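You operate a simulated robot arm through the tools that you are given. There is no shell and no other tool. Be economical: measure what you need, move in short steps, check, and stop when the job is done.

You run a simulated robot arm. Do the job below in one go: nothing can be reset, and whatever is moved stays where it is left.

## Task
Fit the can the yellow card asks for and lock it in.
Fine: It goes in the black dock; the blue can goes on the orange stand.

It is judged by the outcome, as a careful person would: the job done as asked, and still so three seconds after it is handed in. It fails if anything else is knocked over, pushed out of place, dropped, spilled or broken.

## Robot
A 6-joint arm with a two-finger parallel gripper, fixed in place. Base frame: the origin is at the foot of the arm, x ahead of it, y to its left, z up; the work surface is at about z = 3. Units: mm, degrees, N and s.
With the tool pointing down near the work surface it reaches from about 180 to 460 mm from the base axis. Its first joint turns from -70.0 to 70.0 degrees. Payload 1.9 kg.
The tool frame sits at the grasp point between the pads (the TCP): z along the fingers, y along the line on which they close. The tips reach 23 mm beyond it. The gripper opens to 94 mm. The fingers are 38 mm wide and 10 mm thick; the gripper's body (54 by 96 mm) begins 39 mm behind the TCP.
Orientation is that of the tool frame in the base frame, as a unit quaternion [x, y, z, w]. With the fingers straight down and closing along the base's y, the tool's x points along the base's -x, its y along +y and its z along -z.

## Interface
- The arm moves only by the tool servo_tool. Its argument "rows" is one flat list of numbers, 7 for each row, row after row: the shift along the tool's x, y, z in mm, then the turn, a rotation vector about the tool's x, y, z in degrees, then the finger opening in mm, from 0 to 94. In form: [dx, dy, dz, wx, wy, wz, gripper, dx, dy, dz, wx, wy, wz, gripper, ...]. A call has 1 to 20 rows; each row is the pose to reach, as a shift and turn from the pose commanded when the call began, along the tool's axes at that moment. Each row takes 0.2 s and may step no farther than 50 mm and 8.6 degrees from the row before; otherwise, or with a gripper value out of range, the whole call is refused. A pose out of reach is approached as far as the arm can. The call stops where the force on the tool passes 40 N (or 10 N more than at its start, if that is more) or the arm is blocked; 0.2 s more then pass. The fingers move at their own pace (about 108 mm/s each) and stop on an object; they squeeze with about 22 N. The grip force told is the motor's: it shows also when the fingers shut on nothing. Time passes only in rows, and 0.2 s behind the last, so rows that repeat a pose let the fingers close. The reply holds the time, the measured pose of the TCP, the force on the tool along the base axes, the opening and the grip force, in the units named above and with some noise.
- Cameras (640 x 400 px; columns grow to the right, rows downward): "scene" is fixed at [42, 297, 445.9]; the picture's right is [-0.89, -0.45, 0.00], its down [-0.16, 0.32, -0.93] and it looks along [0.42, -0.83, -0.36] (base axes); focal length 226 px, centre (320, 200). "wrist" rides on the gripper at [-39, 0, -44] in the tool frame; the picture's right is [0.00, -1.00, 0.00], its down [0.97, 0.00, -0.24] and it looks along [0.24, 0.00, 0.97] (tool axes); focal length 218 px, centre (320, 200). There is no depth. A picture from a camera that has moved, and an enlarged one, comes with that camera's place and axes in the base frame and with its lens.
- capture(camera): a new picture of that camera. It takes no simulated time.
- inspect(camera, box): a new picture of the part [left, top, right, bottom] of that camera's present view, enlarged. It takes no simulated time.
- job_done(): hands the job in; it is judged then, once.

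Work in short steps. Places have to be worked out from the pictures, the camera data and where the tool is seen: move nearer, look again, correct. Check each grasp and each placing, and mend what went wrong. You have 120 turns and 76 pictures in all, those below and enlarged ones among them. Open the gripper and draw the arm clear of the work before you hand the job in, unless the task says otherwise; then end with one line.

The tools are called after "Emit:" as name(argument=value, ...) on one line, values as JSON. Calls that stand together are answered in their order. servo_tool: Moves the arm, as the interface text tells. Its arguments: {"type":"object","properties":{"rows":{"type":"array","items":{"type":"number"}}},"required":["rows"]} The other tools are called the same way: capture (camera) takes a picture; inspect (camera, box) takes an enlarged picture of a part of a camera's view; job_done () hands the job in.

At the start:

```text
clock: 0.0
eef_pos: [244.4, -104.4, 388.1]
tool_rot: [0.0, 1.0, 0.001, 0.0]
ft_force: [-0.1, 0.3, 0.4]
grip_width: 94.1
gripper_force: 0.1
```

scene: 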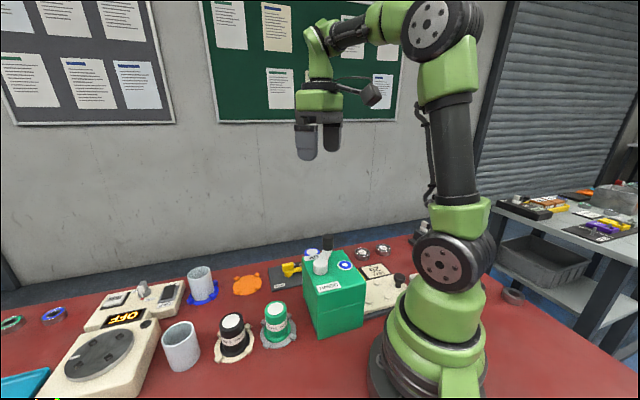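
wrist: 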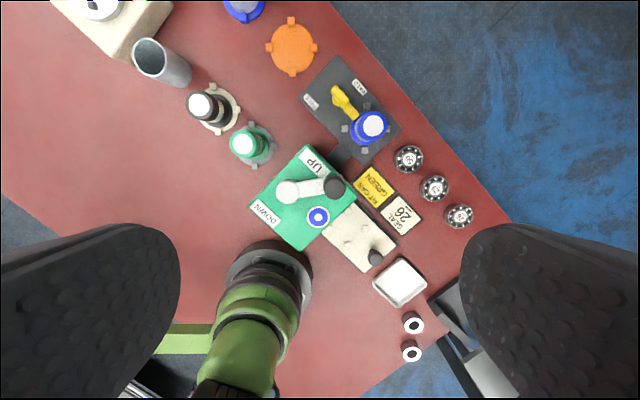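

I start by enlarging the wrist view to read the cards and understand the devices.

Emit:
inspect(camera="wrist", box=[230, 130, 430, 280])

Emit:
inspect(camera="wrist", box=[180, 0, 420, 180])

Emit:
inspect(camera="scene", box=[160, 220, 430, 370])

```text
2.67 times, centred on (330, 205) of wrist
camera zoom: at [282.7, -105.7, 433.5], right [0.0, -1.0, 0.0], down [-0.97, 0.0, 0.24], along [-0.24, 0.0, -0.97], focal length 582 px, centre (293, 187)
```

zoom: 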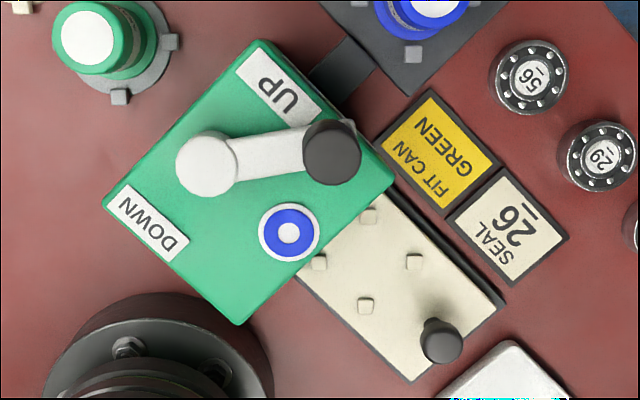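

```text
2.22 times, centred on (300, 90) of wrist
camera zoom: at [282.7, -105.7, 433.5], right [0.0, -1.0, 0.0], down [-0.97, 0.0, 0.24], along [-0.24, 0.0, -0.97], focal length 485 px, centre (364, 444)
```

zoom: 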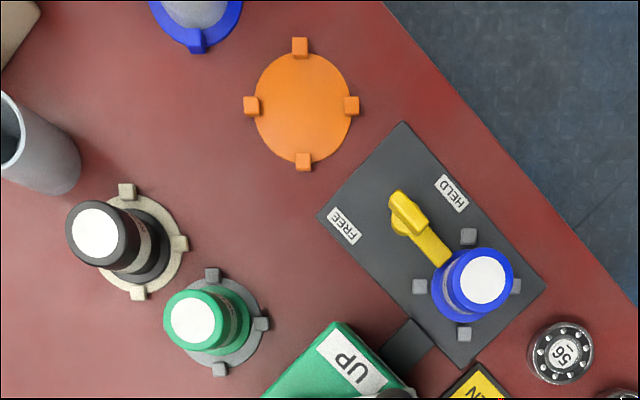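

```text
2.37 times, centred on (295, 295) of scene
camera zoom: at [42.0, 297.0, 445.9], right [-0.89, -0.45, 0.0], down [-0.16, 0.32, -0.93], along [0.42, -0.83, -0.36], focal length 535 px, centre (379, -25)
```

zoom: 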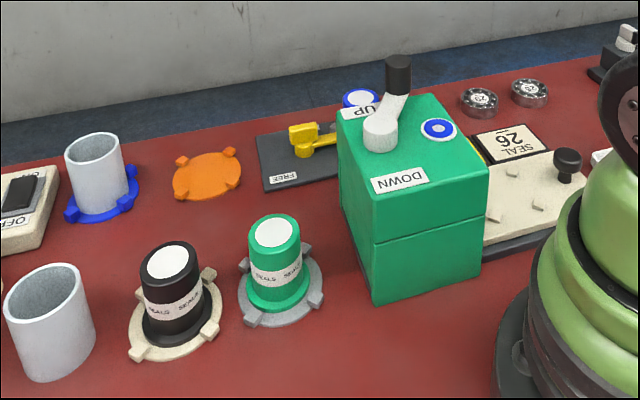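

The card asks for the green can, and the blue can sits in the black dock with the yellow latch. I go nearer above the dock to see the latch.

Emit:
servo_tool(rows=[-17, -14, 26, 0, 0, 0, 94, -34, -28, 52, 0, 0, 0, 94, -51, -42, 78, 0, 0, 0, 94, -68, -56, 104, 0, 0, 0, 94, -85, -70, 130, 0, 0, 0, 94, -100, -85, 150, 0, 0, 0, 94])

Emit:
capture(camera="wrist")

```text
clock: 1.4
eef_pos: [344.4, -188.9, 238.4]
tool_rot: [-0.001, 1.0, 0.001, 0.0]
ft_force: [1.0, 0.4, -0.3]
grip_width: 94.2
gripper_force: 0.0
```

```text
70 pictures are left
camera wrist: at [384.3, -190.0, 283.5], right [0.0, -1.0, 0.0], down [-0.97, 0.0, 0.24], along [-0.24, 0.0, -0.97], focal length 218 px, centre (320, 200)
```

wrist: 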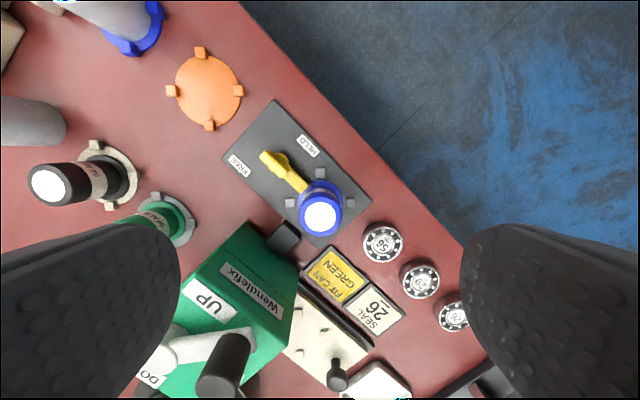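

Emit:
inspect(camera="wrist", box=[210, 90, 390, 250])

Emit:
inspect(camera="wrist", box=[230, 220, 390, 320])

Emit:
inspect(camera="scene", box=[240, 225, 400, 325])

```text
2.50 times, centred on (300, 170) of wrist
camera zoom: at [384.3, -190.0, 283.5], right [0.0, -1.0, 0.0], down [-0.97, 0.0, 0.24], along [-0.24, 0.0, -0.97], focal length 546 px, centre (370, 275)
```

zoom: 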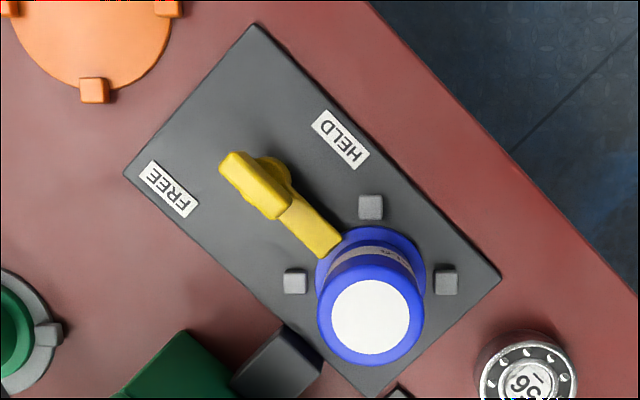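

```text
4.00 times, centred on (310, 270) of wrist
camera zoom: at [384.3, -190.0, 283.5], right [0.0, -1.0, 0.0], down [-0.97, 0.0, 0.24], along [-0.24, 0.0, -0.97], focal length 873 px, centre (360, -80)
```

zoom: 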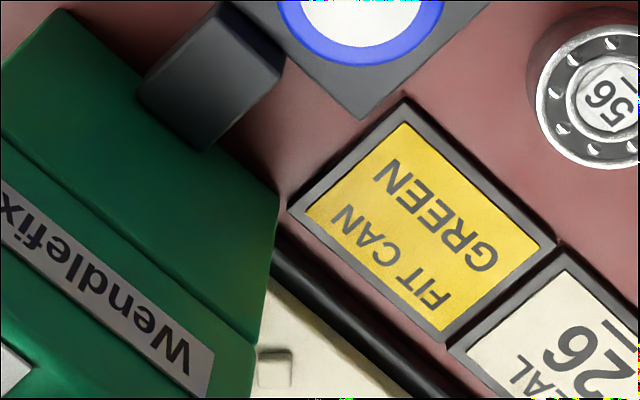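

```text
4.00 times, centred on (320, 275) of scene
camera zoom: at [42.0, 297.0, 445.9], right [-0.89, -0.45, 0.0], down [-0.16, 0.32, -0.93], along [0.42, -0.83, -0.36], focal length 902 px, centre (320, -100)
```

zoom: 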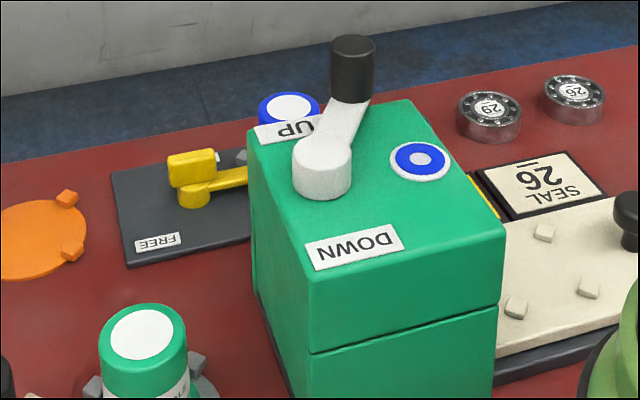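

I look closer at the yellow latch from straight above to understand which way it turns.

Emit:
servo_tool(rows=[-5, 20, 30, 0, 0, 0, 94, -10, 40, 60, 0, 0, 0, 94, -10, 40, 90, 0, 0, 0, 94])

Emit:
capture(camera="wrist")

Emit:
capture(camera="scene")

```text
clock: 2.2
eef_pos: [354.3, -149.3, 147.9]
tool_rot: [0.0, 1.0, 0.0, 0.001]
ft_force: [0.9, 0.1, -0.1]
grip_width: 93.9
gripper_force: 0.0
```

```text
66 pictures are left
camera wrist: at [393.4, -150.4, 193.2], right [0.0, -1.0, 0.0], down [-0.97, 0.0, 0.24], along [-0.24, 0.0, -0.97], focal length 218 px, centre (320, 200)
```

wrist: 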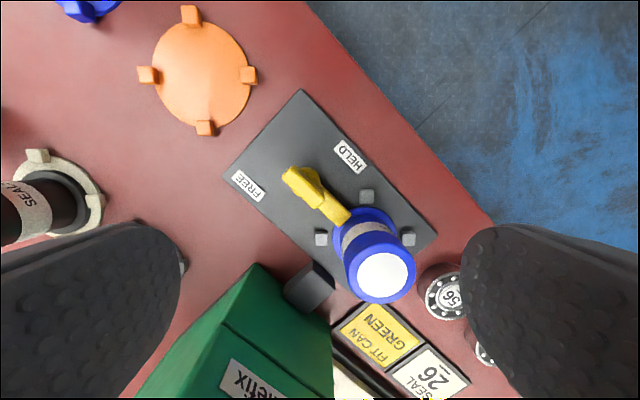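

```text
65 pictures are left
```

scene: 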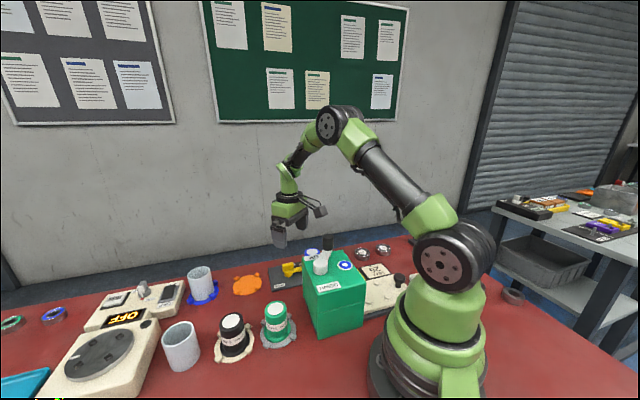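

Emit:
inspect(camera="wrist", box=[220, 85, 450, 310])

Emit:
inspect(camera="wrist", box=[265, 145, 385, 235])

```text
1.78 times, centred on (335, 198) of wrist
camera zoom: at [393.4, -150.4, 193.2], right [0.0, -1.0, 0.0], down [-0.97, 0.0, 0.24], along [-0.24, 0.0, -0.97], focal length 388 px, centre (293, 204)
```

zoom: 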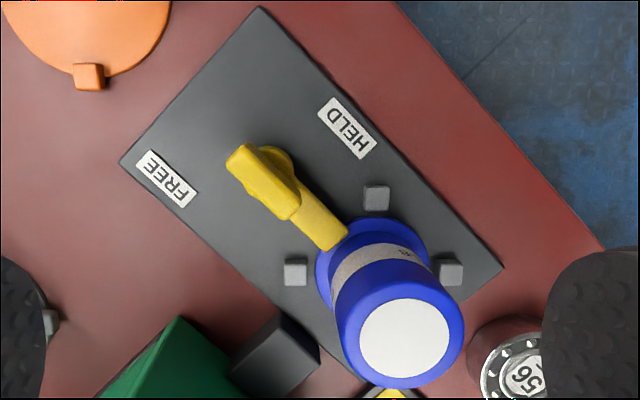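

```text
4.44 times, centred on (325, 190) of wrist
camera zoom: at [393.4, -150.4, 193.2], right [0.0, -1.0, 0.0], down [-0.97, 0.0, 0.24], along [-0.24, 0.0, -0.97], focal length 970 px, centre (298, 244)
```

zoom: 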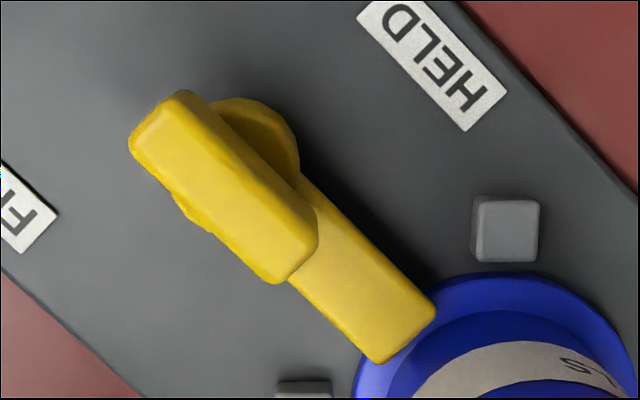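

The latch arm sits over the blue can's flange (held). Its grip block is near (365,-139), top about z 40, with long axis along the (1,1) diagonal. I turn the tool 45° and go above it.

Emit:
servo_tool(rows=[-3, 3, 8, 0, 0, -7.5, 60, -6, 6, 16, 0, 0, -15, 50, -8, 8, 24, 0, 0, -22.5, 40, -10, 10, 32, 0, 0, -30, 40, -11, 10, 40, 0, 0, -37.5, 40, -11, 10, 48, 0, 0, -45, 40, -11, 10, 60, 0, 0, -45, 40])

Emit:
capture(camera="wrist")

Emit:
inspect(camera="scene", box=[240, 205, 400, 305])

```text
clock: 3.8
eef_pos: [364.8, -140.1, 88.2]
tool_rot: [-0.383, 0.924, 0.001, 0.001]
ft_force: [-0.2, -0.4, -0.2]
grip_width: 39.9
gripper_force: 0.0
```

```text
62 pictures are left
camera wrist: at [392.6, -112.9, 133.9], right [0.71, -0.71, 0.0], down [-0.69, -0.69, 0.24], along [-0.17, -0.17, -0.97], focal length 218 px, centre (320, 200)
```

wrist: 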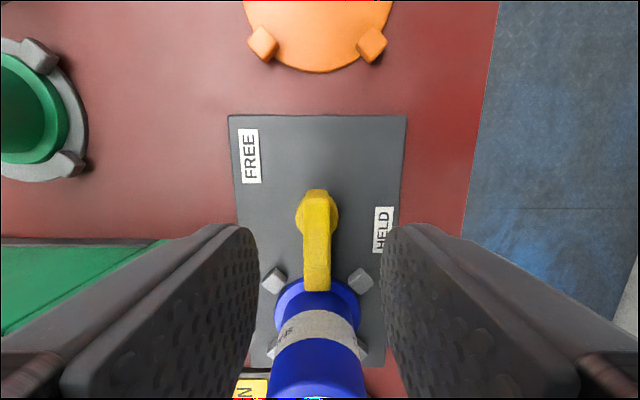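

```text
4.00 times, centred on (320, 255) of scene
camera zoom: at [42.0, 297.0, 445.9], right [-0.89, -0.45, 0.0], down [-0.16, 0.32, -0.93], along [0.42, -0.83, -0.36], focal length 902 px, centre (320, -20)
```

zoom: 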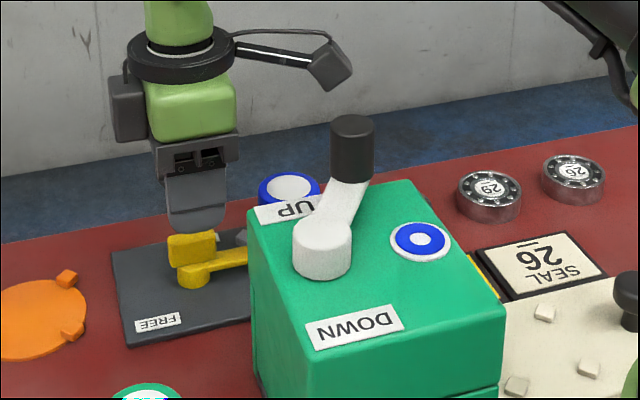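

Block is centred between the fingers. I descend to z≈50 and close on it.

Emit:
servo_tool(rows=[0, 0, 20, 0, 0, 0, 40, 0, 0, 37, 0, 0, 0, 40, 0, 0, 37, 0, 0, 0, 8, 0, 0, 37, 0, 0, 0, 8])

Emit:
capture(camera="wrist")

```text
clock: 4.8
eef_pos: [364.9, -139.9, 52.4]
tool_rot: [-0.383, 0.924, 0.001, -0.001]
ft_force: [-7.6, 9.9, 1.8]
grip_width: 13.7
gripper_force: 6.3
```

```text
60 pictures are left
camera wrist: at [392.4, -112.6, 97.9], right [0.71, -0.71, 0.0], down [-0.69, -0.69, 0.24], along [-0.17, -0.17, -0.97], focal length 218 px, centre (320, 200)
```

wrist: 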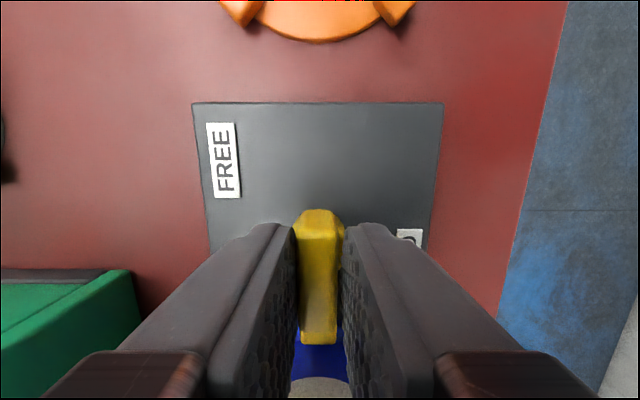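

The block is gripped with a little sideways offset. I turn it clockwise (from above) toward FREE by 20° and watch the force.

Emit:
servo_tool(rows=[0, 0.8, 0, 0, 0, 0, 6, 0, 0.8, 0, 0, 0, 7, 6, 0, 0.8, 0, 0, 0, 14, 6, 0, 0.8, 0, 0, 0, 20, 6])

Emit:
capture(camera="wrist")

```text
clock: 5.8
eef_pos: [363.4, -138.0, 50.5]
tool_rot: [-0.214, 0.977, 0.0, 0.0]
ft_force: [-8.7, 15.2, 6.5]
grip_width: 13.7
gripper_force: 9.1
```

```text
59 pictures are left
camera wrist: at [399.8, -123.7, 97.0], right [0.42, -0.91, 0.0], down [-0.88, -0.41, 0.24], along [-0.22, -0.1, -0.97], focal length 218 px, centre (320, 200)
```

wrist: 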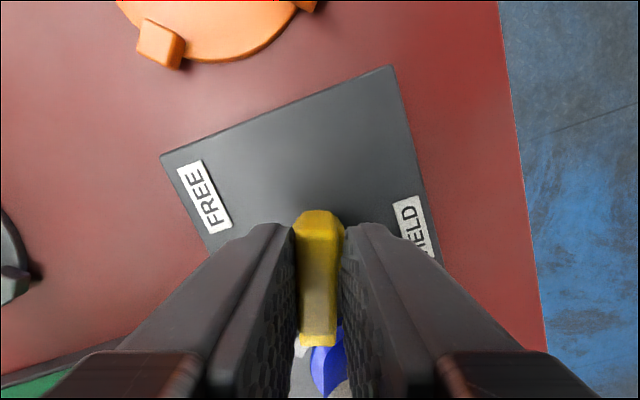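

It turns freely. The sideways load rose after my shift, so I shift back the other way and continue turning.

Emit:
servo_tool(rows=[0, -1.6, 0, 0, 0, 0, 6, 0, -1.6, 0, 0, 0, 7, 6, 0, -1.6, 0, 0, 0, 14, 6])

```text
clock: 6.6
eef_pos: [363.9, -140.7, 49.2]
tool_rot: [-0.095, 0.995, 0.0, -0.001]
ft_force: [-10.6, 21.7, 7.4]
grip_width: 16.4
gripper_force: 11.6
```

Emit:
capture(camera="wrist")

Emit:
inspect(camera="scene", box=[240, 205, 400, 305])

```text
58 pictures are left
camera wrist: at [403.1, -134.0, 95.9], right [0.19, -0.98, 0.0], down [-0.95, -0.18, 0.24], along [-0.24, -0.04, -0.97], focal length 218 px, centre (320, 200)
```

wrist: 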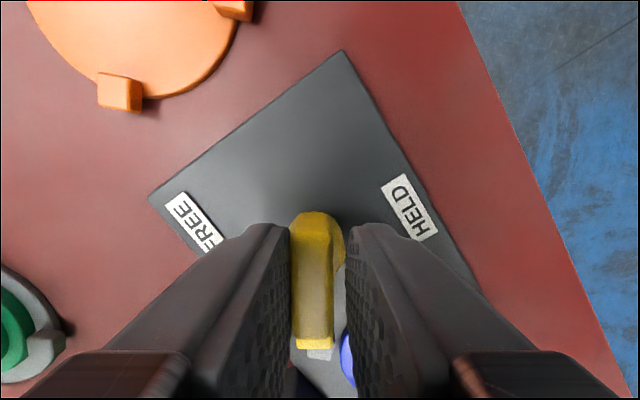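

```text
4.00 times, centred on (320, 255) of scene
camera zoom: at [41.9, 297.0, 446.0], right [-0.89, -0.45, 0.0], down [-0.16, 0.32, -0.93], along [0.42, -0.83, -0.36], focal length 902 px, centre (320, -20)
```

zoom: 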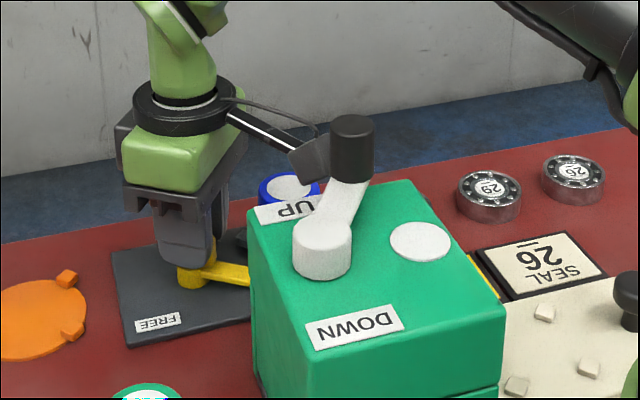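

The left finger alone is carrying the block, so the pivot lies toward tool +y. I shift there and keep turning; the lamp on the green box went out, so the latch is really leaving HELD.

Emit:
servo_tool(rows=[0, 2.5, 0, 0, 0, 0, 6, 0, 3, 0, 0, 0, 0, 6])

```text
clock: 7.2
eef_pos: [365.0, -138.0, 51.0]
tool_rot: [-0.096, 0.995, 0.0, -0.001]
ft_force: [-1.5, 11.3, -6.7]
grip_width: 12.0
gripper_force: 16.0
```

Emit:
servo_tool(rows=[0, 0.8, 0, 0, 0, 8, 6, 0, 0.8, 0, 0, 0, 16, 6, 0, 0.8, 0, 0, 0, 24, 6, 0, 0.8, 0, 0, 0, 32, 6])

Emit:
capture(camera="wrist")

```text
clock: 7.9
eef_pos: [366.0, -138.0, 54.1]
tool_rot: [0.03, 1.0, -0.003, 0.001]
ft_force: [5.7, 7.2, 8.3]
grip_width: 12.9
gripper_force: 7.6
stopped in row 3: the force on the tool passed its limit (the readings are from after the stop); the commanded pose is now the measured one
```

```text
56 pictures are left
camera wrist: at [404.5, -141.3, 100.3], right [-0.06, -1.0, 0.01], down [-0.97, 0.06, 0.24], along [-0.24, 0.01, -0.97], focal length 218 px, centre (320, 200)
```

wrist: 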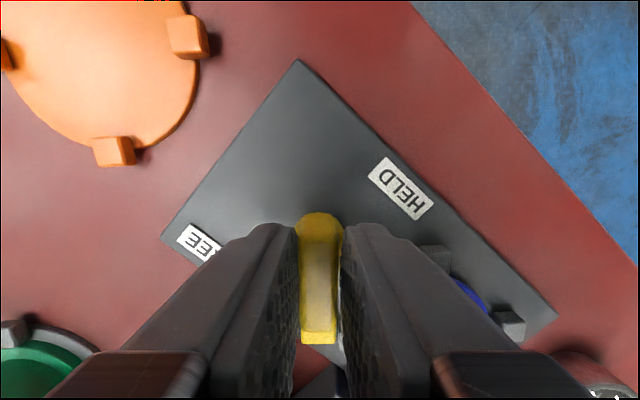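

The force limit tripped after about 49° of turn, perhaps the end stop. I open and rise to look at it.

Emit:
servo_tool(rows=[0, 0, 0, 0, 0, 0, 30, 0, 0, 0, 0, 0, 0, 36, 0, 0, -30, 0, 0, 0, 36, 0, 0, -60, 0, 0, 0, 36])

Emit:
capture(camera="wrist")

Emit:
inspect(camera="scene", box=[240, 205, 400, 305])

```text
clock: 8.9
eef_pos: [364.1, -137.5, 115.7]
tool_rot: [0.03, 1.0, -0.004, 0.002]
ft_force: [0.7, -0.3, -0.5]
grip_width: 36.0
gripper_force: 0.0
```

```text
55 pictures are left
camera wrist: at [403.7, -140.9, 161.6], right [-0.06, -1.0, 0.01], down [-0.97, 0.06, 0.24], along [-0.24, 0.01, -0.97], focal length 218 px, centre (320, 200)
```

wrist: 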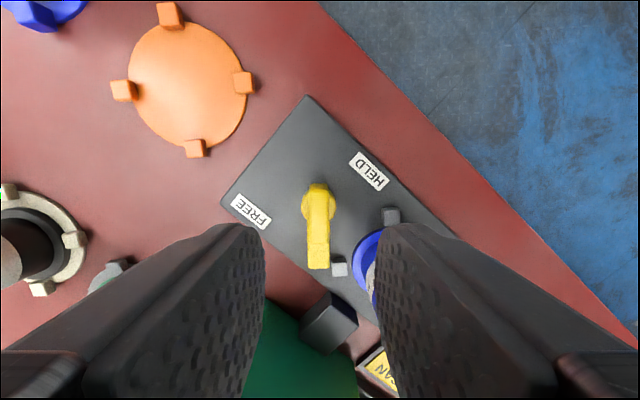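

```text
4.00 times, centred on (320, 255) of scene
camera zoom: at [42.0, 297.0, 445.9], right [-0.89, -0.45, 0.0], down [-0.16, 0.32, -0.93], along [0.42, -0.83, -0.36], focal length 902 px, centre (320, -20)
```

zoom: 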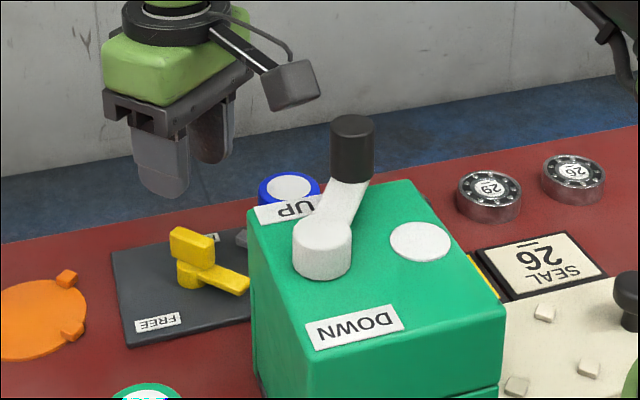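

The arm is now off the flange but near a post; I try turning it further to the FREE end with better centring.

Emit:
servo_tool(rows=[-0.5, -0.5, 30, 0, 0, 0, 36, -1, -0.5, 63, 0, 0, 0, 36, -1, -0.5, 63, 0, 0, 0, 8, -1, -0.5, 63, 0, 0, 0, 8, -1, -0.5, 63, 0, 0, 0, 8])

```text
clock: 10.1
eef_pos: [366.6, -139.9, 53.2]
tool_rot: [0.03, 1.0, -0.004, 0.002]
ft_force: [1.4, -1.4, 39.0]
grip_width: 15.7
gripper_force: 9.3
```

Emit:
capture(camera="wrist")

Emit:
inspect(camera="scene", box=[240, 205, 400, 305])

```text
53 pictures are left
camera wrist: at [405.8, -142.9, 98.9], right [-0.06, -1.0, 0.01], down [-0.97, 0.06, 0.23], along [-0.23, 0.01, -0.97], focal length 218 px, centre (320, 200)
```

wrist: 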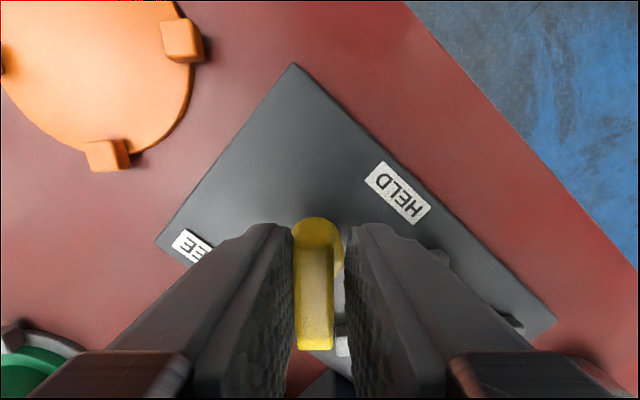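

```text
4.00 times, centred on (320, 255) of scene
camera zoom: at [41.9, 297.0, 445.9], right [-0.89, -0.45, 0.0], down [-0.16, 0.32, -0.93], along [0.42, -0.83, -0.36], focal length 902 px, centre (320, -20)
```

zoom: 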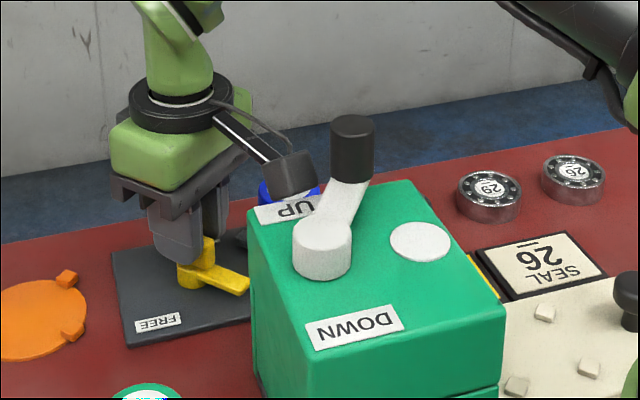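

The block is about 2 mm off toward tool +y and the tips bear down; I lift a little, recentre and turn by 16°.

Emit:
servo_tool(rows=[0, 0, -4, 0, 0, 0, 24, 0, 2, -4, 0, 0, 0, 24, 0, 2, -4, 0, 0, 0, 8, 0, 2, -4, 0, 0, 0, 8, 0, 2, -4, 0, 0, 6, 8, 0, 2, -4, 0, 0, 12, 8, 0, 2, -4, 0, 0, 18, 8])

Emit:
capture(camera="wrist")

```text
clock: 11.4
eef_pos: [366.3, -139.4, 58.2]
tool_rot: [0.099, 0.995, -0.005, 0.004]
ft_force: [0.2, 1.3, 1.6]
grip_width: 11.8
gripper_force: 45.0
stopped in row 6: the force on the tool passed its limit (the readings are from after the stop); the commanded pose is now the measured one
```

```text
51 pictures are left
camera wrist: at [405.3, -146.5, 103.6], right [-0.2, -0.98, 0.01], down [-0.95, 0.19, 0.23], along [-0.23, 0.04, -0.97], focal length 218 px, centre (320, 200)
```

wrist: 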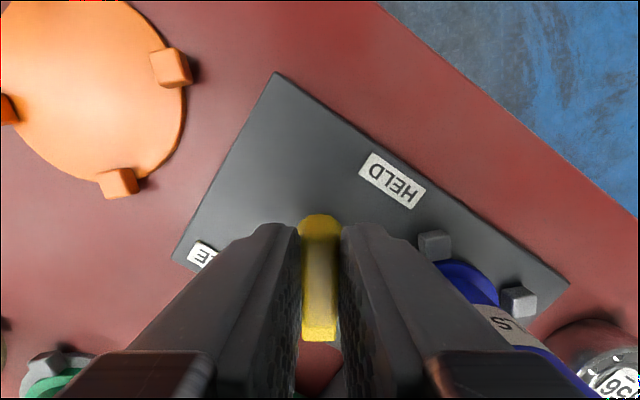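

Emit:
servo_tool(rows=[0, 0, 0, 0, 0, 0, 8, 0, 0, 0, 0, 0, 5, 8, 0, 0, 0, 0, 0, 10, 8])

Emit:
capture(camera="wrist")

```text
clock: 12.2
eef_pos: [367.2, -138.6, 58.6]
tool_rot: [0.161, 0.987, -0.006, 0.003]
ft_force: [10.5, -3.8, 0.3]
grip_width: 11.9
gripper_force: 44.8
stopped in row 3: the force on the tool passed its limit (the readings are from after the stop); the commanded pose is now the measured one
```

```text
50 pictures are left
camera wrist: at [404.6, -151.7, 105.5], right [-0.32, -0.95, 0.01], down [-0.92, 0.31, 0.23], along [-0.22, 0.06, -0.97], focal length 218 px, centre (320, 200)
```

wrist: 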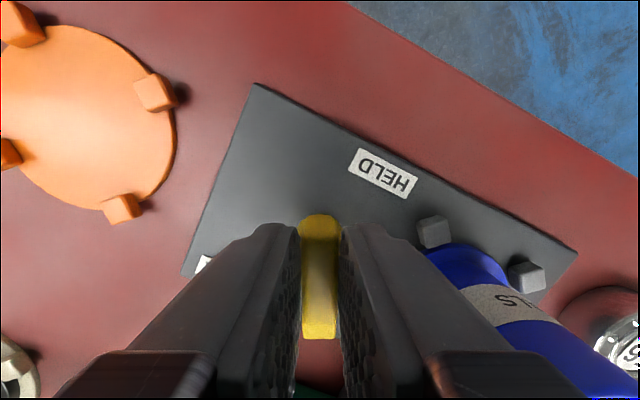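

Emit:
servo_tool(rows=[-0.8, 0, 0, 0, 0, 0, 8, -0.8, 0, 0, 0, 0, 6, 8, -0.8, 0, 0, 0, 0, 12, 8, -0.8, 0, 0, 0, 0, 18, 8, -0.8, 0, 0, 0, 0, 26, 8])

Emit:
capture(camera="wrist")

```text
clock: 13.4
eef_pos: [366.9, -138.9, 59.3]
tool_rot: [0.38, 0.925, -0.005, 0.004]
ft_force: [-6.4, -15.9, -0.7]
grip_width: 14.9
gripper_force: 8.4
```

```text
49 pictures are left
camera wrist: at [395.9, -167.2, 104.8], right [-0.7, -0.71, 0.01], down [-0.69, 0.69, 0.23], along [-0.17, 0.16, -0.97], focal length 218 px, centre (320, 200)
```

wrist: 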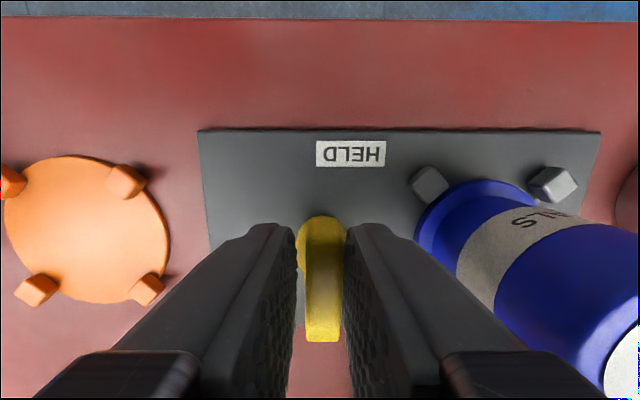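

The latch is at FREE (about 90°). I release, lift well above the can tops and move over the blue can at about (316,-189).

Emit:
servo_tool(rows=[0, 0, 0, 0, 0, 0, 30, 0, 0, 0, 0, 0, 0, 34, 0, 0, -40, 0, 0, 0, 34, 0, 0, -80, 0, 0, 0, 34, 0, -35, -100, 0, 0, 0, 60, 0, -71, -100, 0, 0, 0, 94])

Emit:
capture(camera="wrist")

Emit:
inspect(camera="scene", box=[160, 225, 400, 375])

```text
clock: 14.8
eef_pos: [320.0, -186.9, 160.1]
tool_rot: [0.378, 0.926, -0.005, 0.003]
ft_force: [0.1, 0.4, 0.5]
grip_width: 94.3
gripper_force: 0.0
```

```text
48 pictures are left
camera wrist: at [347.5, -215.4, 205.8], right [-0.7, -0.71, 0.01], down [-0.69, 0.68, 0.23], along [-0.17, 0.16, -0.97], focal length 218 px, centre (320, 200)
```

wrist: 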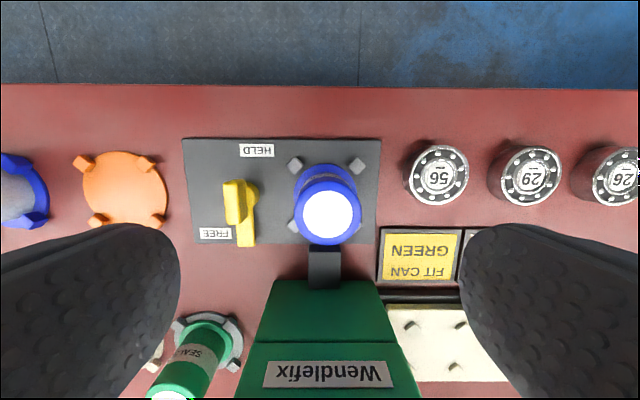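

```text
2.67 times, centred on (280, 300) of scene
camera zoom: at [42.0, 297.0, 445.9], right [-0.89, -0.45, 0.0], down [-0.16, 0.32, -0.93], along [0.42, -0.83, -0.36], focal length 602 px, centre (427, -67)
```

zoom: 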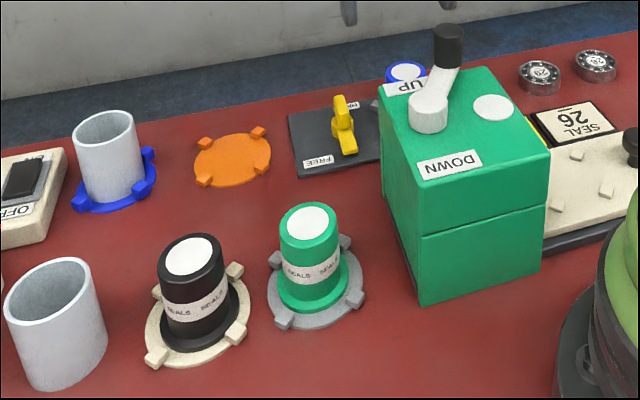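

Blue can centre works out at about (315,-191), top z≈74. I correct the position, descend to z≈52 with 70 mm opening, and check before closing.

Emit:
servo_tool(rows=[0.7, -6, 20, 0, 0, 0, 70, 0.7, -6, 50, 0, 0, 0, 70, 0.7, -6, 80, 0, 0, 0, 70, 0.7, -6, 80, 0, 0, 0, 70])

Emit:
capture(camera="wrist")

```text
clock: 15.8
eef_pos: [312.6, -193.2, 79.7]
tool_rot: [0.379, 0.925, -0.005, 0.004]
ft_force: [0.5, 1.2, -0.1]
grip_width: 70.2
gripper_force: 0.0
```

```text
46 pictures are left
camera wrist: at [340.9, -221.0, 124.9], right [-0.7, -0.71, 0.01], down [-0.69, 0.68, 0.23], along [-0.17, 0.16, -0.97], focal length 218 px, centre (320, 200)
```

wrist: 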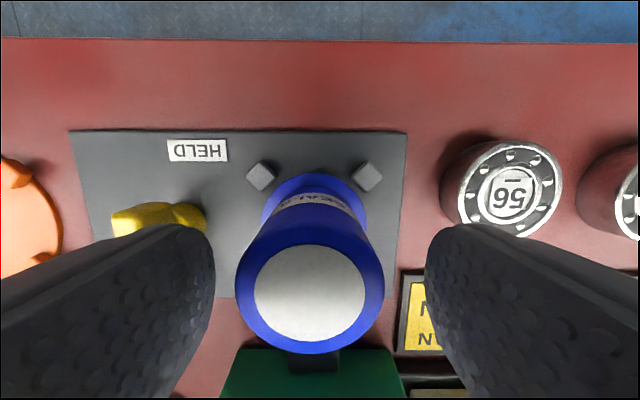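

Emit:
servo_tool(rows=[0, 2, 0, 0, 0, 0, 62, 0, 2, 14, 0, 0, 0, 62, 0, 2, 28, 0, 0, 0, 62, 0, 2, 28, 0, 0, 0, 30, 0, 2, 28, 0, 0, 0, 30])

```text
clock: 16.6
eef_pos: [314.2, -192.7, 62.4]
tool_rot: [0.379, 0.925, -0.005, 0.002]
ft_force: [-1.8, 0.1, 8.3]
grip_width: 61.9
gripper_force: 0.1
stopped in row 3: the force on the tool passed its limit (the readings are from after the stop); the commanded pose is now the measured one
```

The descent stopped early on contact; I look where it touches.

Emit:
capture(camera="wrist")

Emit:
inspect(camera="scene", box=[240, 185, 440, 310])

```text
45 pictures are left
camera wrist: at [342.8, -220.4, 107.7], right [-0.7, -0.71, 0.01], down [-0.69, 0.68, 0.23], along [-0.17, 0.16, -0.97], focal length 218 px, centre (320, 200)
```

wrist: 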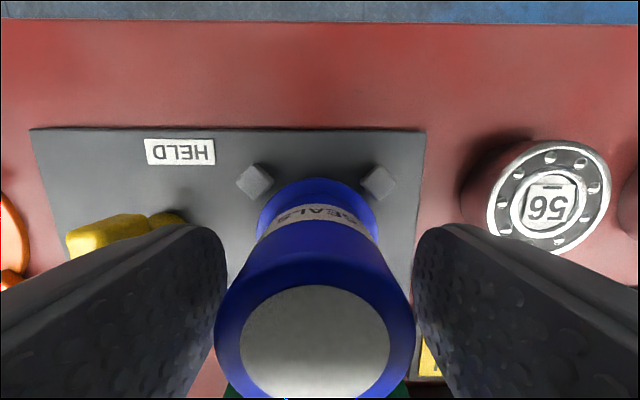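

```text
3.20 times, centred on (340, 248) of scene
camera zoom: at [42.0, 297.0, 445.9], right [-0.89, -0.45, 0.0], down [-0.16, 0.32, -0.93], along [0.42, -0.83, -0.36], focal length 722 px, centre (256, 48)
```

zoom: 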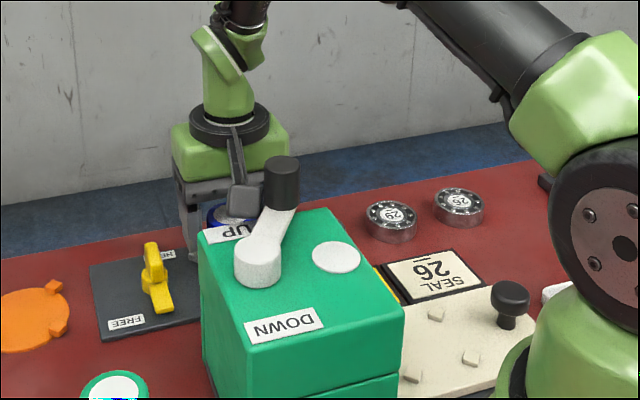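

A part jutting out on the tool's +x side seems to be meeting the crank/green box. I go straight up and check the crank is untouched.

Emit:
servo_tool(rows=[0, 0, -20, 0, 0, 0, 62, 0, 0, -60, 0, 0, 0, 70, 0, 0, -110, 0, 0, 0, 70])

Emit:
inspect(camera="scene", box=[240, 165, 440, 290])

```text
clock: 17.4
eef_pos: [316.5, -191.3, 172.2]
tool_rot: [0.38, 0.925, -0.005, 0.002]
ft_force: [0.1, 1.0, 0.1]
grip_width: 70.2
gripper_force: 0.1
```

```text
3.20 times, centred on (340, 228) of scene
camera zoom: at [42.0, 297.0, 445.9], right [-0.89, -0.45, 0.0], down [-0.16, 0.32, -0.93], along [0.42, -0.83, -0.36], focal length 722 px, centre (256, 112)
```

zoom: 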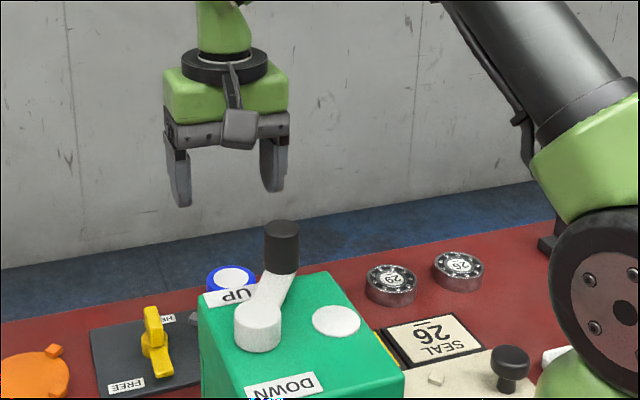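

The crank hasn't moved. I rotate to yaw +45° so that jutting part points away from the box, then come down gripping across the dock.

Emit:
servo_tool(rows=[0, 0, 0, 0, 0, -8, 62, 0, 0, 0, 0, 0, -16, 62, 0, 0, 0, 0, 0, -24, 62, 0, 0, 0, 0, 0, -32, 62, 0, 0, 0, 0, 0, -40, 62, 0, 0, 0, 0, 0, -48, 62, 0, 0, 0, 0, 0, -56, 62, 0, 0, 0, 0, 0, -64, 62, 0, 0, 0, 0, 0, -72, 62, 0, 0, 0, 0, 0, -80, 62, 0, 0, 0, 0, 0, -88, 62, 0, 0, 0, 0, 0, -89.5, 62, 0, 0, 30, 0, 0, -89.5, 62, 0, 0, 60, 0, 0, -89.5, 62, 0, 0, 80, 0, 0, -89.5, 62, 0, 0, 80, 0, 0, -89.5, 62])

Emit:
capture(camera="wrist")

Emit:
inspect(camera="scene", box=[240, 185, 440, 310])

```text
clock: 20.8
eef_pos: [315.0, -190.6, 91.4]
tool_rot: [-0.381, 0.924, -0.005, -0.001]
ft_force: [0.3, 0.5, 0.7]
grip_width: 62.0
gripper_force: 0.2
```

```text
42 pictures are left
camera wrist: at [342.4, -163.6, 136.1], right [0.71, -0.71, 0.01], down [-0.69, -0.68, 0.25], along [-0.17, -0.18, -0.97], focal length 218 px, centre (320, 200)
```

wrist: 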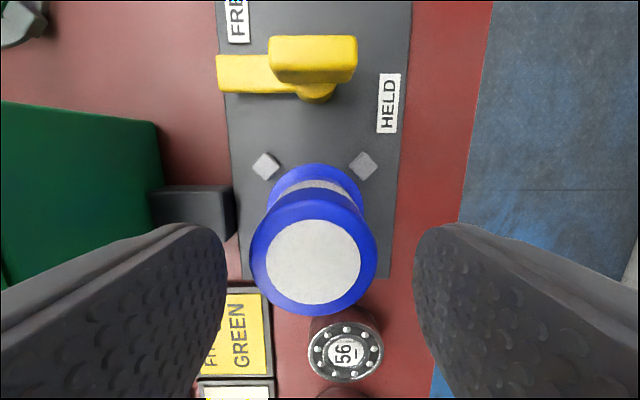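

```text
3.20 times, centred on (340, 248) of scene
camera zoom: at [42.0, 297.0, 445.9], right [-0.89, -0.45, 0.0], down [-0.16, 0.32, -0.93], along [0.42, -0.83, -0.36], focal length 722 px, centre (256, 48)
```

zoom: 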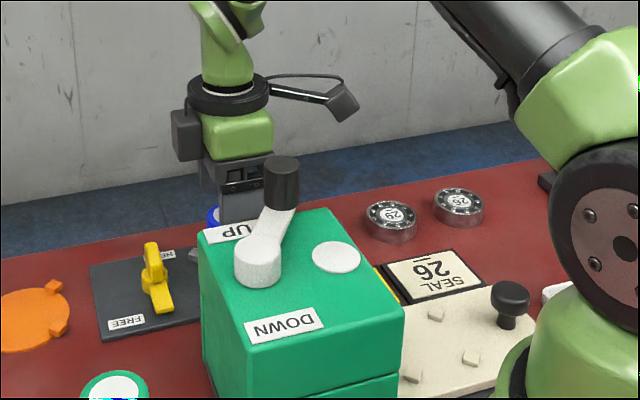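

Snout's top is at z≈31, so I keep the tips above 33 by gripping at z≈57. I descend and close on the blue can.

Emit:
servo_tool(rows=[0, 1.2, 12, 0, 0, 0, 62, 0, 1.2, 24, 0, 0, 0, 62, 0, 1.2, 34, 0, 0, 0, 62, 0, 1.2, 34, 0, 0, 0, 62])

Emit:
capture(camera="wrist")

```text
clock: 21.8
eef_pos: [313.6, -191.5, 57.2]
tool_rot: [-0.382, 0.924, -0.005, -0.001]
ft_force: [-0.2, 0.1, 0.1]
grip_width: 62.1
gripper_force: 0.1
```

```text
40 pictures are left
camera wrist: at [341.9, -164.8, 102.0], right [0.71, -0.71, 0.01], down [-0.69, -0.68, 0.25], along [-0.17, -0.18, -0.97], focal length 218 px, centre (320, 200)
```

wrist: 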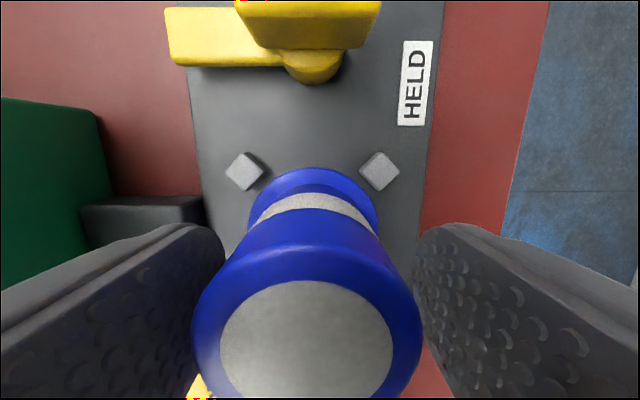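

Emit:
servo_tool(rows=[0, 1.5, 0, 0, 0, 0, 56, 0, 1.5, 0, 0, 0, 0, 46, 0, 1.5, 0, 0, 0, 0, 30, 0, 1.5, 0, 0, 0, 0, 30])

```text
clock: 22.8
eef_pos: [313.0, -190.3, 57.3]
tool_rot: [-0.382, 0.924, -0.005, -0.001]
ft_force: [-1.2, 1.2, 1.6]
grip_width: 43.2
gripper_force: 21.8
```

Gripped (43 mm, small side force). I lift the can straight up.

Emit:
servo_tool(rows=[0, 0, -10, 0, 0, 0, 30, 0, 0, -40, 0, 0, 0, 30, 0, 0, -80, 0, 0, 0, 30, 0, 0, -80, 0, 0, 0, 30])

Emit:
capture(camera="wrist")

Emit:
inspect(camera="scene", box=[160, 185, 440, 360])

```text
clock: 23.8
eef_pos: [313.4, -190.1, 138.9]
tool_rot: [-0.382, 0.924, -0.006, -0.002]
ft_force: [-0.4, -0.1, -0.8]
grip_width: 43.8
gripper_force: 22.6
```

```text
39 pictures are left
camera wrist: at [341.1, -163.2, 183.7], right [0.71, -0.71, 0.01], down [-0.69, -0.68, 0.25], along [-0.17, -0.18, -0.97], focal length 218 px, centre (320, 200)
```

wrist: 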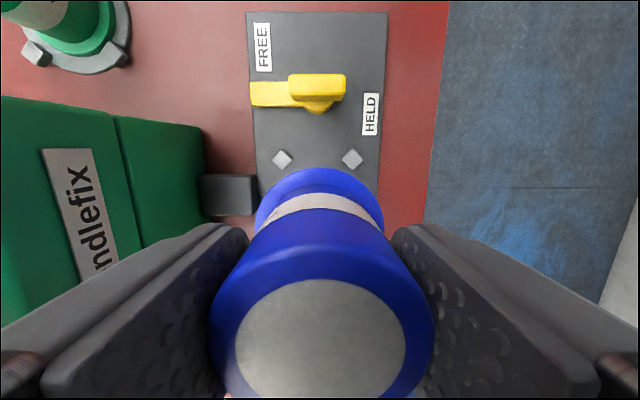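

```text
2.29 times, centred on (300, 272) of scene
camera zoom: at [42.0, 297.0, 445.9], right [-0.89, -0.45, 0.0], down [-0.16, 0.32, -0.93], along [0.42, -0.83, -0.36], focal length 516 px, centre (366, 34)
```

zoom: 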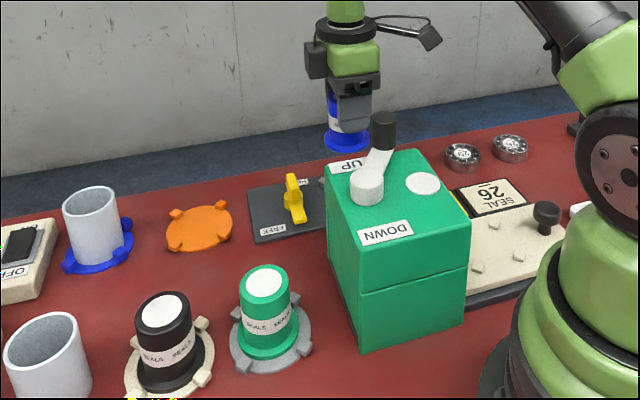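

The blue can is up. The orange stand works out at (447.5,-56), exactly along the tool's −x; I carry it there at this height.

Emit:
servo_tool(rows=[-15, 0, 0, 0, 0, 0, 30, -40, 0, 0, 0, 0, 0, 30, -70, 0, 0, 0, 0, 0, 30, -100, 0, 0, 0, 0, 0, 30, -130, 0, 0, 0, 0, 0, 30, -160, 0, 0, 0, 0, 0, 30, -180, 0, 0, 0, 0, 0, 30, -190, 0, 0, 0, 0, 0, 30, -190, 0, 20, 0, 0, 0, 30, -190, 0, 20, 0, 0, 0, 30])

Emit:
capture(camera="wrist")

Emit:
inspect(camera="scene", box=[160, 185, 360, 310])

```text
clock: 26.0
eef_pos: [447.0, -56.1, 116.3]
tool_rot: [-0.382, 0.924, -0.005, -0.002]
ft_force: [-0.3, 0.1, -1.7]
grip_width: 43.6
gripper_force: 21.8
```

```text
37 pictures are left
camera wrist: at [475.7, -29.1, 161.7], right [0.71, -0.71, 0.01], down [-0.69, -0.68, 0.25], along [-0.17, -0.18, -0.97], focal length 218 px, centre (320, 200)
```

wrist: 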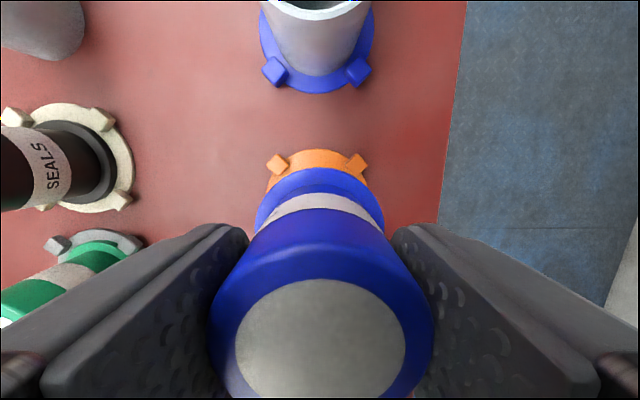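

```text
3.20 times, centred on (260, 248) of scene
camera zoom: at [42.0, 297.0, 445.9], right [-0.89, -0.45, 0.0], down [-0.16, 0.32, -0.93], along [0.42, -0.83, -0.36], focal length 722 px, centre (512, 48)
```

zoom: 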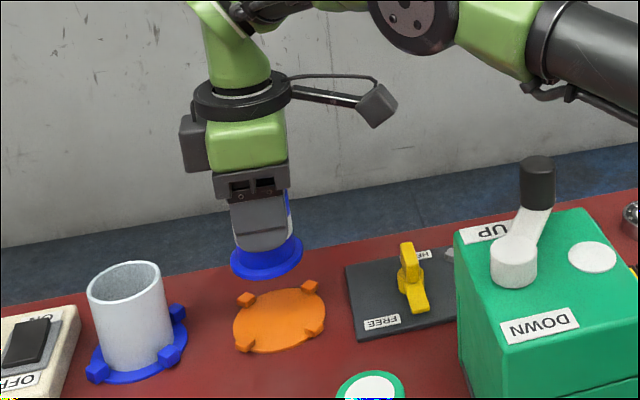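

Aligned within ~1.5 mm. I shift slightly and lower to just above the stand, then look.

Emit:
servo_tool(rows=[-1, 0, 15, 0, 0, 0, 30, -1, 0, 30, 0, 0, 0, 30, -1, 0, 42, 0, 0, 0, 30, -1, 0, 46, 0, 0, 0, 30, -1, 0, 46, 0, 0, 0, 30])

Emit:
inspect(camera="scene", box=[200, 235, 320, 310])

Emit:
inspect(camera="wrist", box=[220, 100, 420, 225])

```text
clock: 27.2
eef_pos: [449.6, -55.2, 70.2]
tool_rot: [-0.382, 0.924, -0.005, 0.0]
ft_force: [0.4, -0.2, -0.8]
grip_width: 43.4
gripper_force: 22.4
```

```text
5.33 times, centred on (260, 272) of scene
camera zoom: at [42.0, 297.0, 445.9], right [-0.89, -0.45, 0.0], down [-0.16, 0.32, -0.93], along [0.42, -0.83, -0.36], focal length 1203 px, centre (640, -187)
```

zoom: 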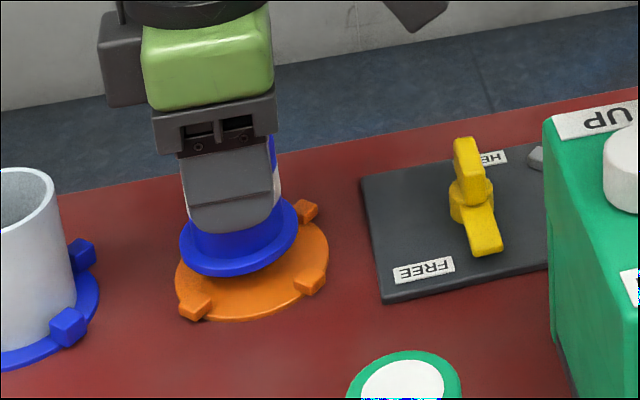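

```text
3.20 times, centred on (320, 162) of wrist
camera zoom: at [477.0, -28.1, 116.0], right [0.71, -0.71, 0.01], down [-0.69, -0.68, 0.25], along [-0.17, -0.18, -0.97], focal length 698 px, centre (320, 320)
```

zoom: 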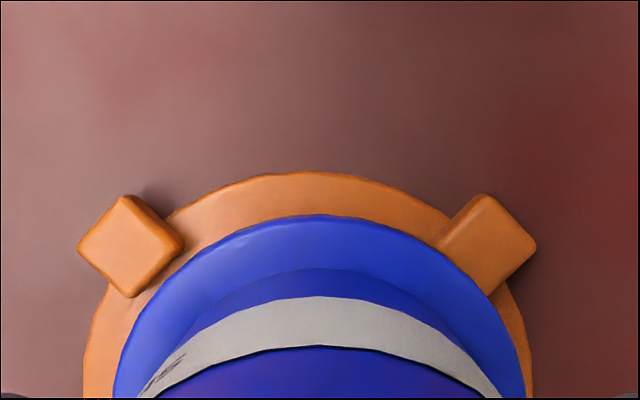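

Emit:
servo_tool(rows=[0.5, 1.6, 0, 0, 0, 0, 30, 0.5, 1.6, 6, 0, 0, 0, 30, 0.5, 1.6, 10, 0, 0, 0, 30, 0.5, 1.6, 13, 0, 0, 0, 30, 0.5, 1.6, 13, 0, 0, 0, 30])

Emit:
inspect(camera="scene", box=[200, 235, 320, 310])

Emit:
inspect(camera="wrist", box=[220, 100, 420, 225])

```text
clock: 28.4
eef_pos: [447.7, -54.8, 59.1]
tool_rot: [-0.382, 0.924, -0.006, -0.001]
ft_force: [-0.6, -0.4, -1.6]
grip_width: 43.2
gripper_force: 21.9
```

```text
5.33 times, centred on (260, 272) of scene
camera zoom: at [42.0, 297.0, 445.9], right [-0.89, -0.45, 0.0], down [-0.16, 0.32, -0.93], along [0.42, -0.83, -0.36], focal length 1203 px, centre (640, -187)
```

zoom: 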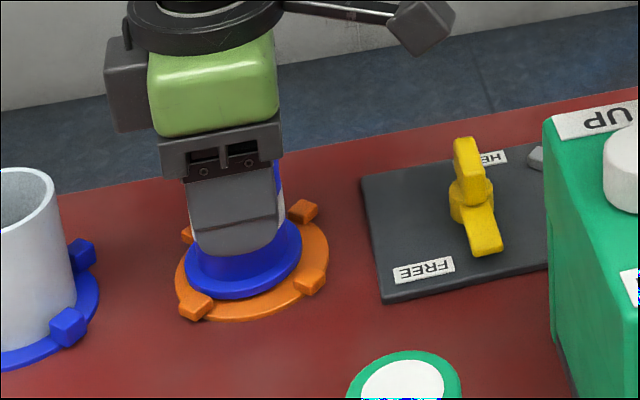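

```text
3.20 times, centred on (320, 162) of wrist
camera zoom: at [475.6, -27.8, 102.9], right [0.71, -0.71, 0.01], down [-0.69, -0.68, 0.25], along [-0.17, -0.18, -0.97], focal length 698 px, centre (320, 320)
```

zoom: 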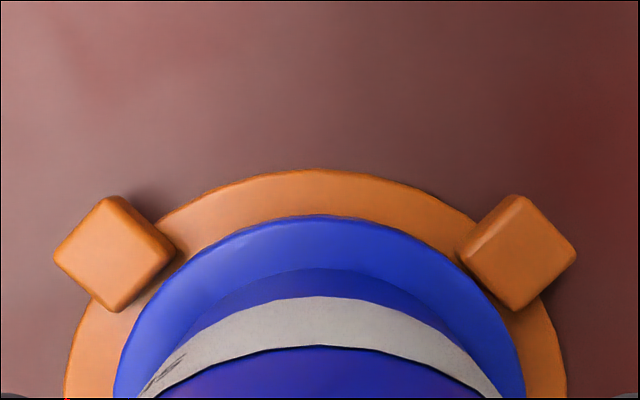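

Emit:
servo_tool(rows=[0, 0.4, 3, 0, 0, 0, 30, 0, 0.4, 5, 0, 0, 0, 30, 0, 0.4, 6, 0, 0, 0, 30, 0, 0.4, 6, 0, 0, 0, 30])

Emit:
inspect(camera="scene", box=[200, 235, 320, 310])

```text
clock: 29.4
eef_pos: [447.5, -55.3, 53.3]
tool_rot: [-0.382, 0.924, -0.006, 0.0]
ft_force: [1.9, 4.4, 19.0]
grip_width: 43.6
gripper_force: 21.6
```

```text
5.33 times, centred on (260, 272) of scene
camera zoom: at [41.9, 297.0, 446.0], right [-0.89, -0.45, 0.0], down [-0.16, 0.32, -0.93], along [0.42, -0.83, -0.36], focal length 1203 px, centre (640, -187)
```

zoom: 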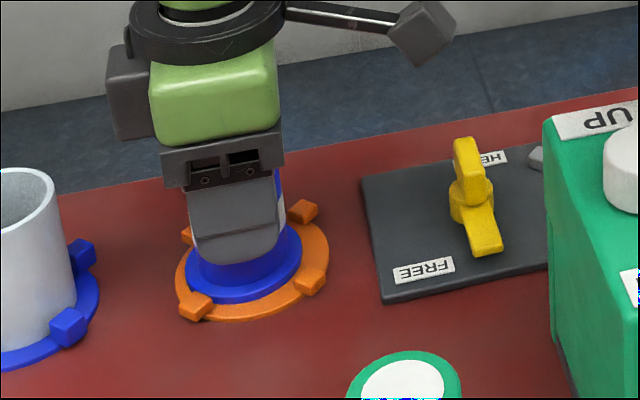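

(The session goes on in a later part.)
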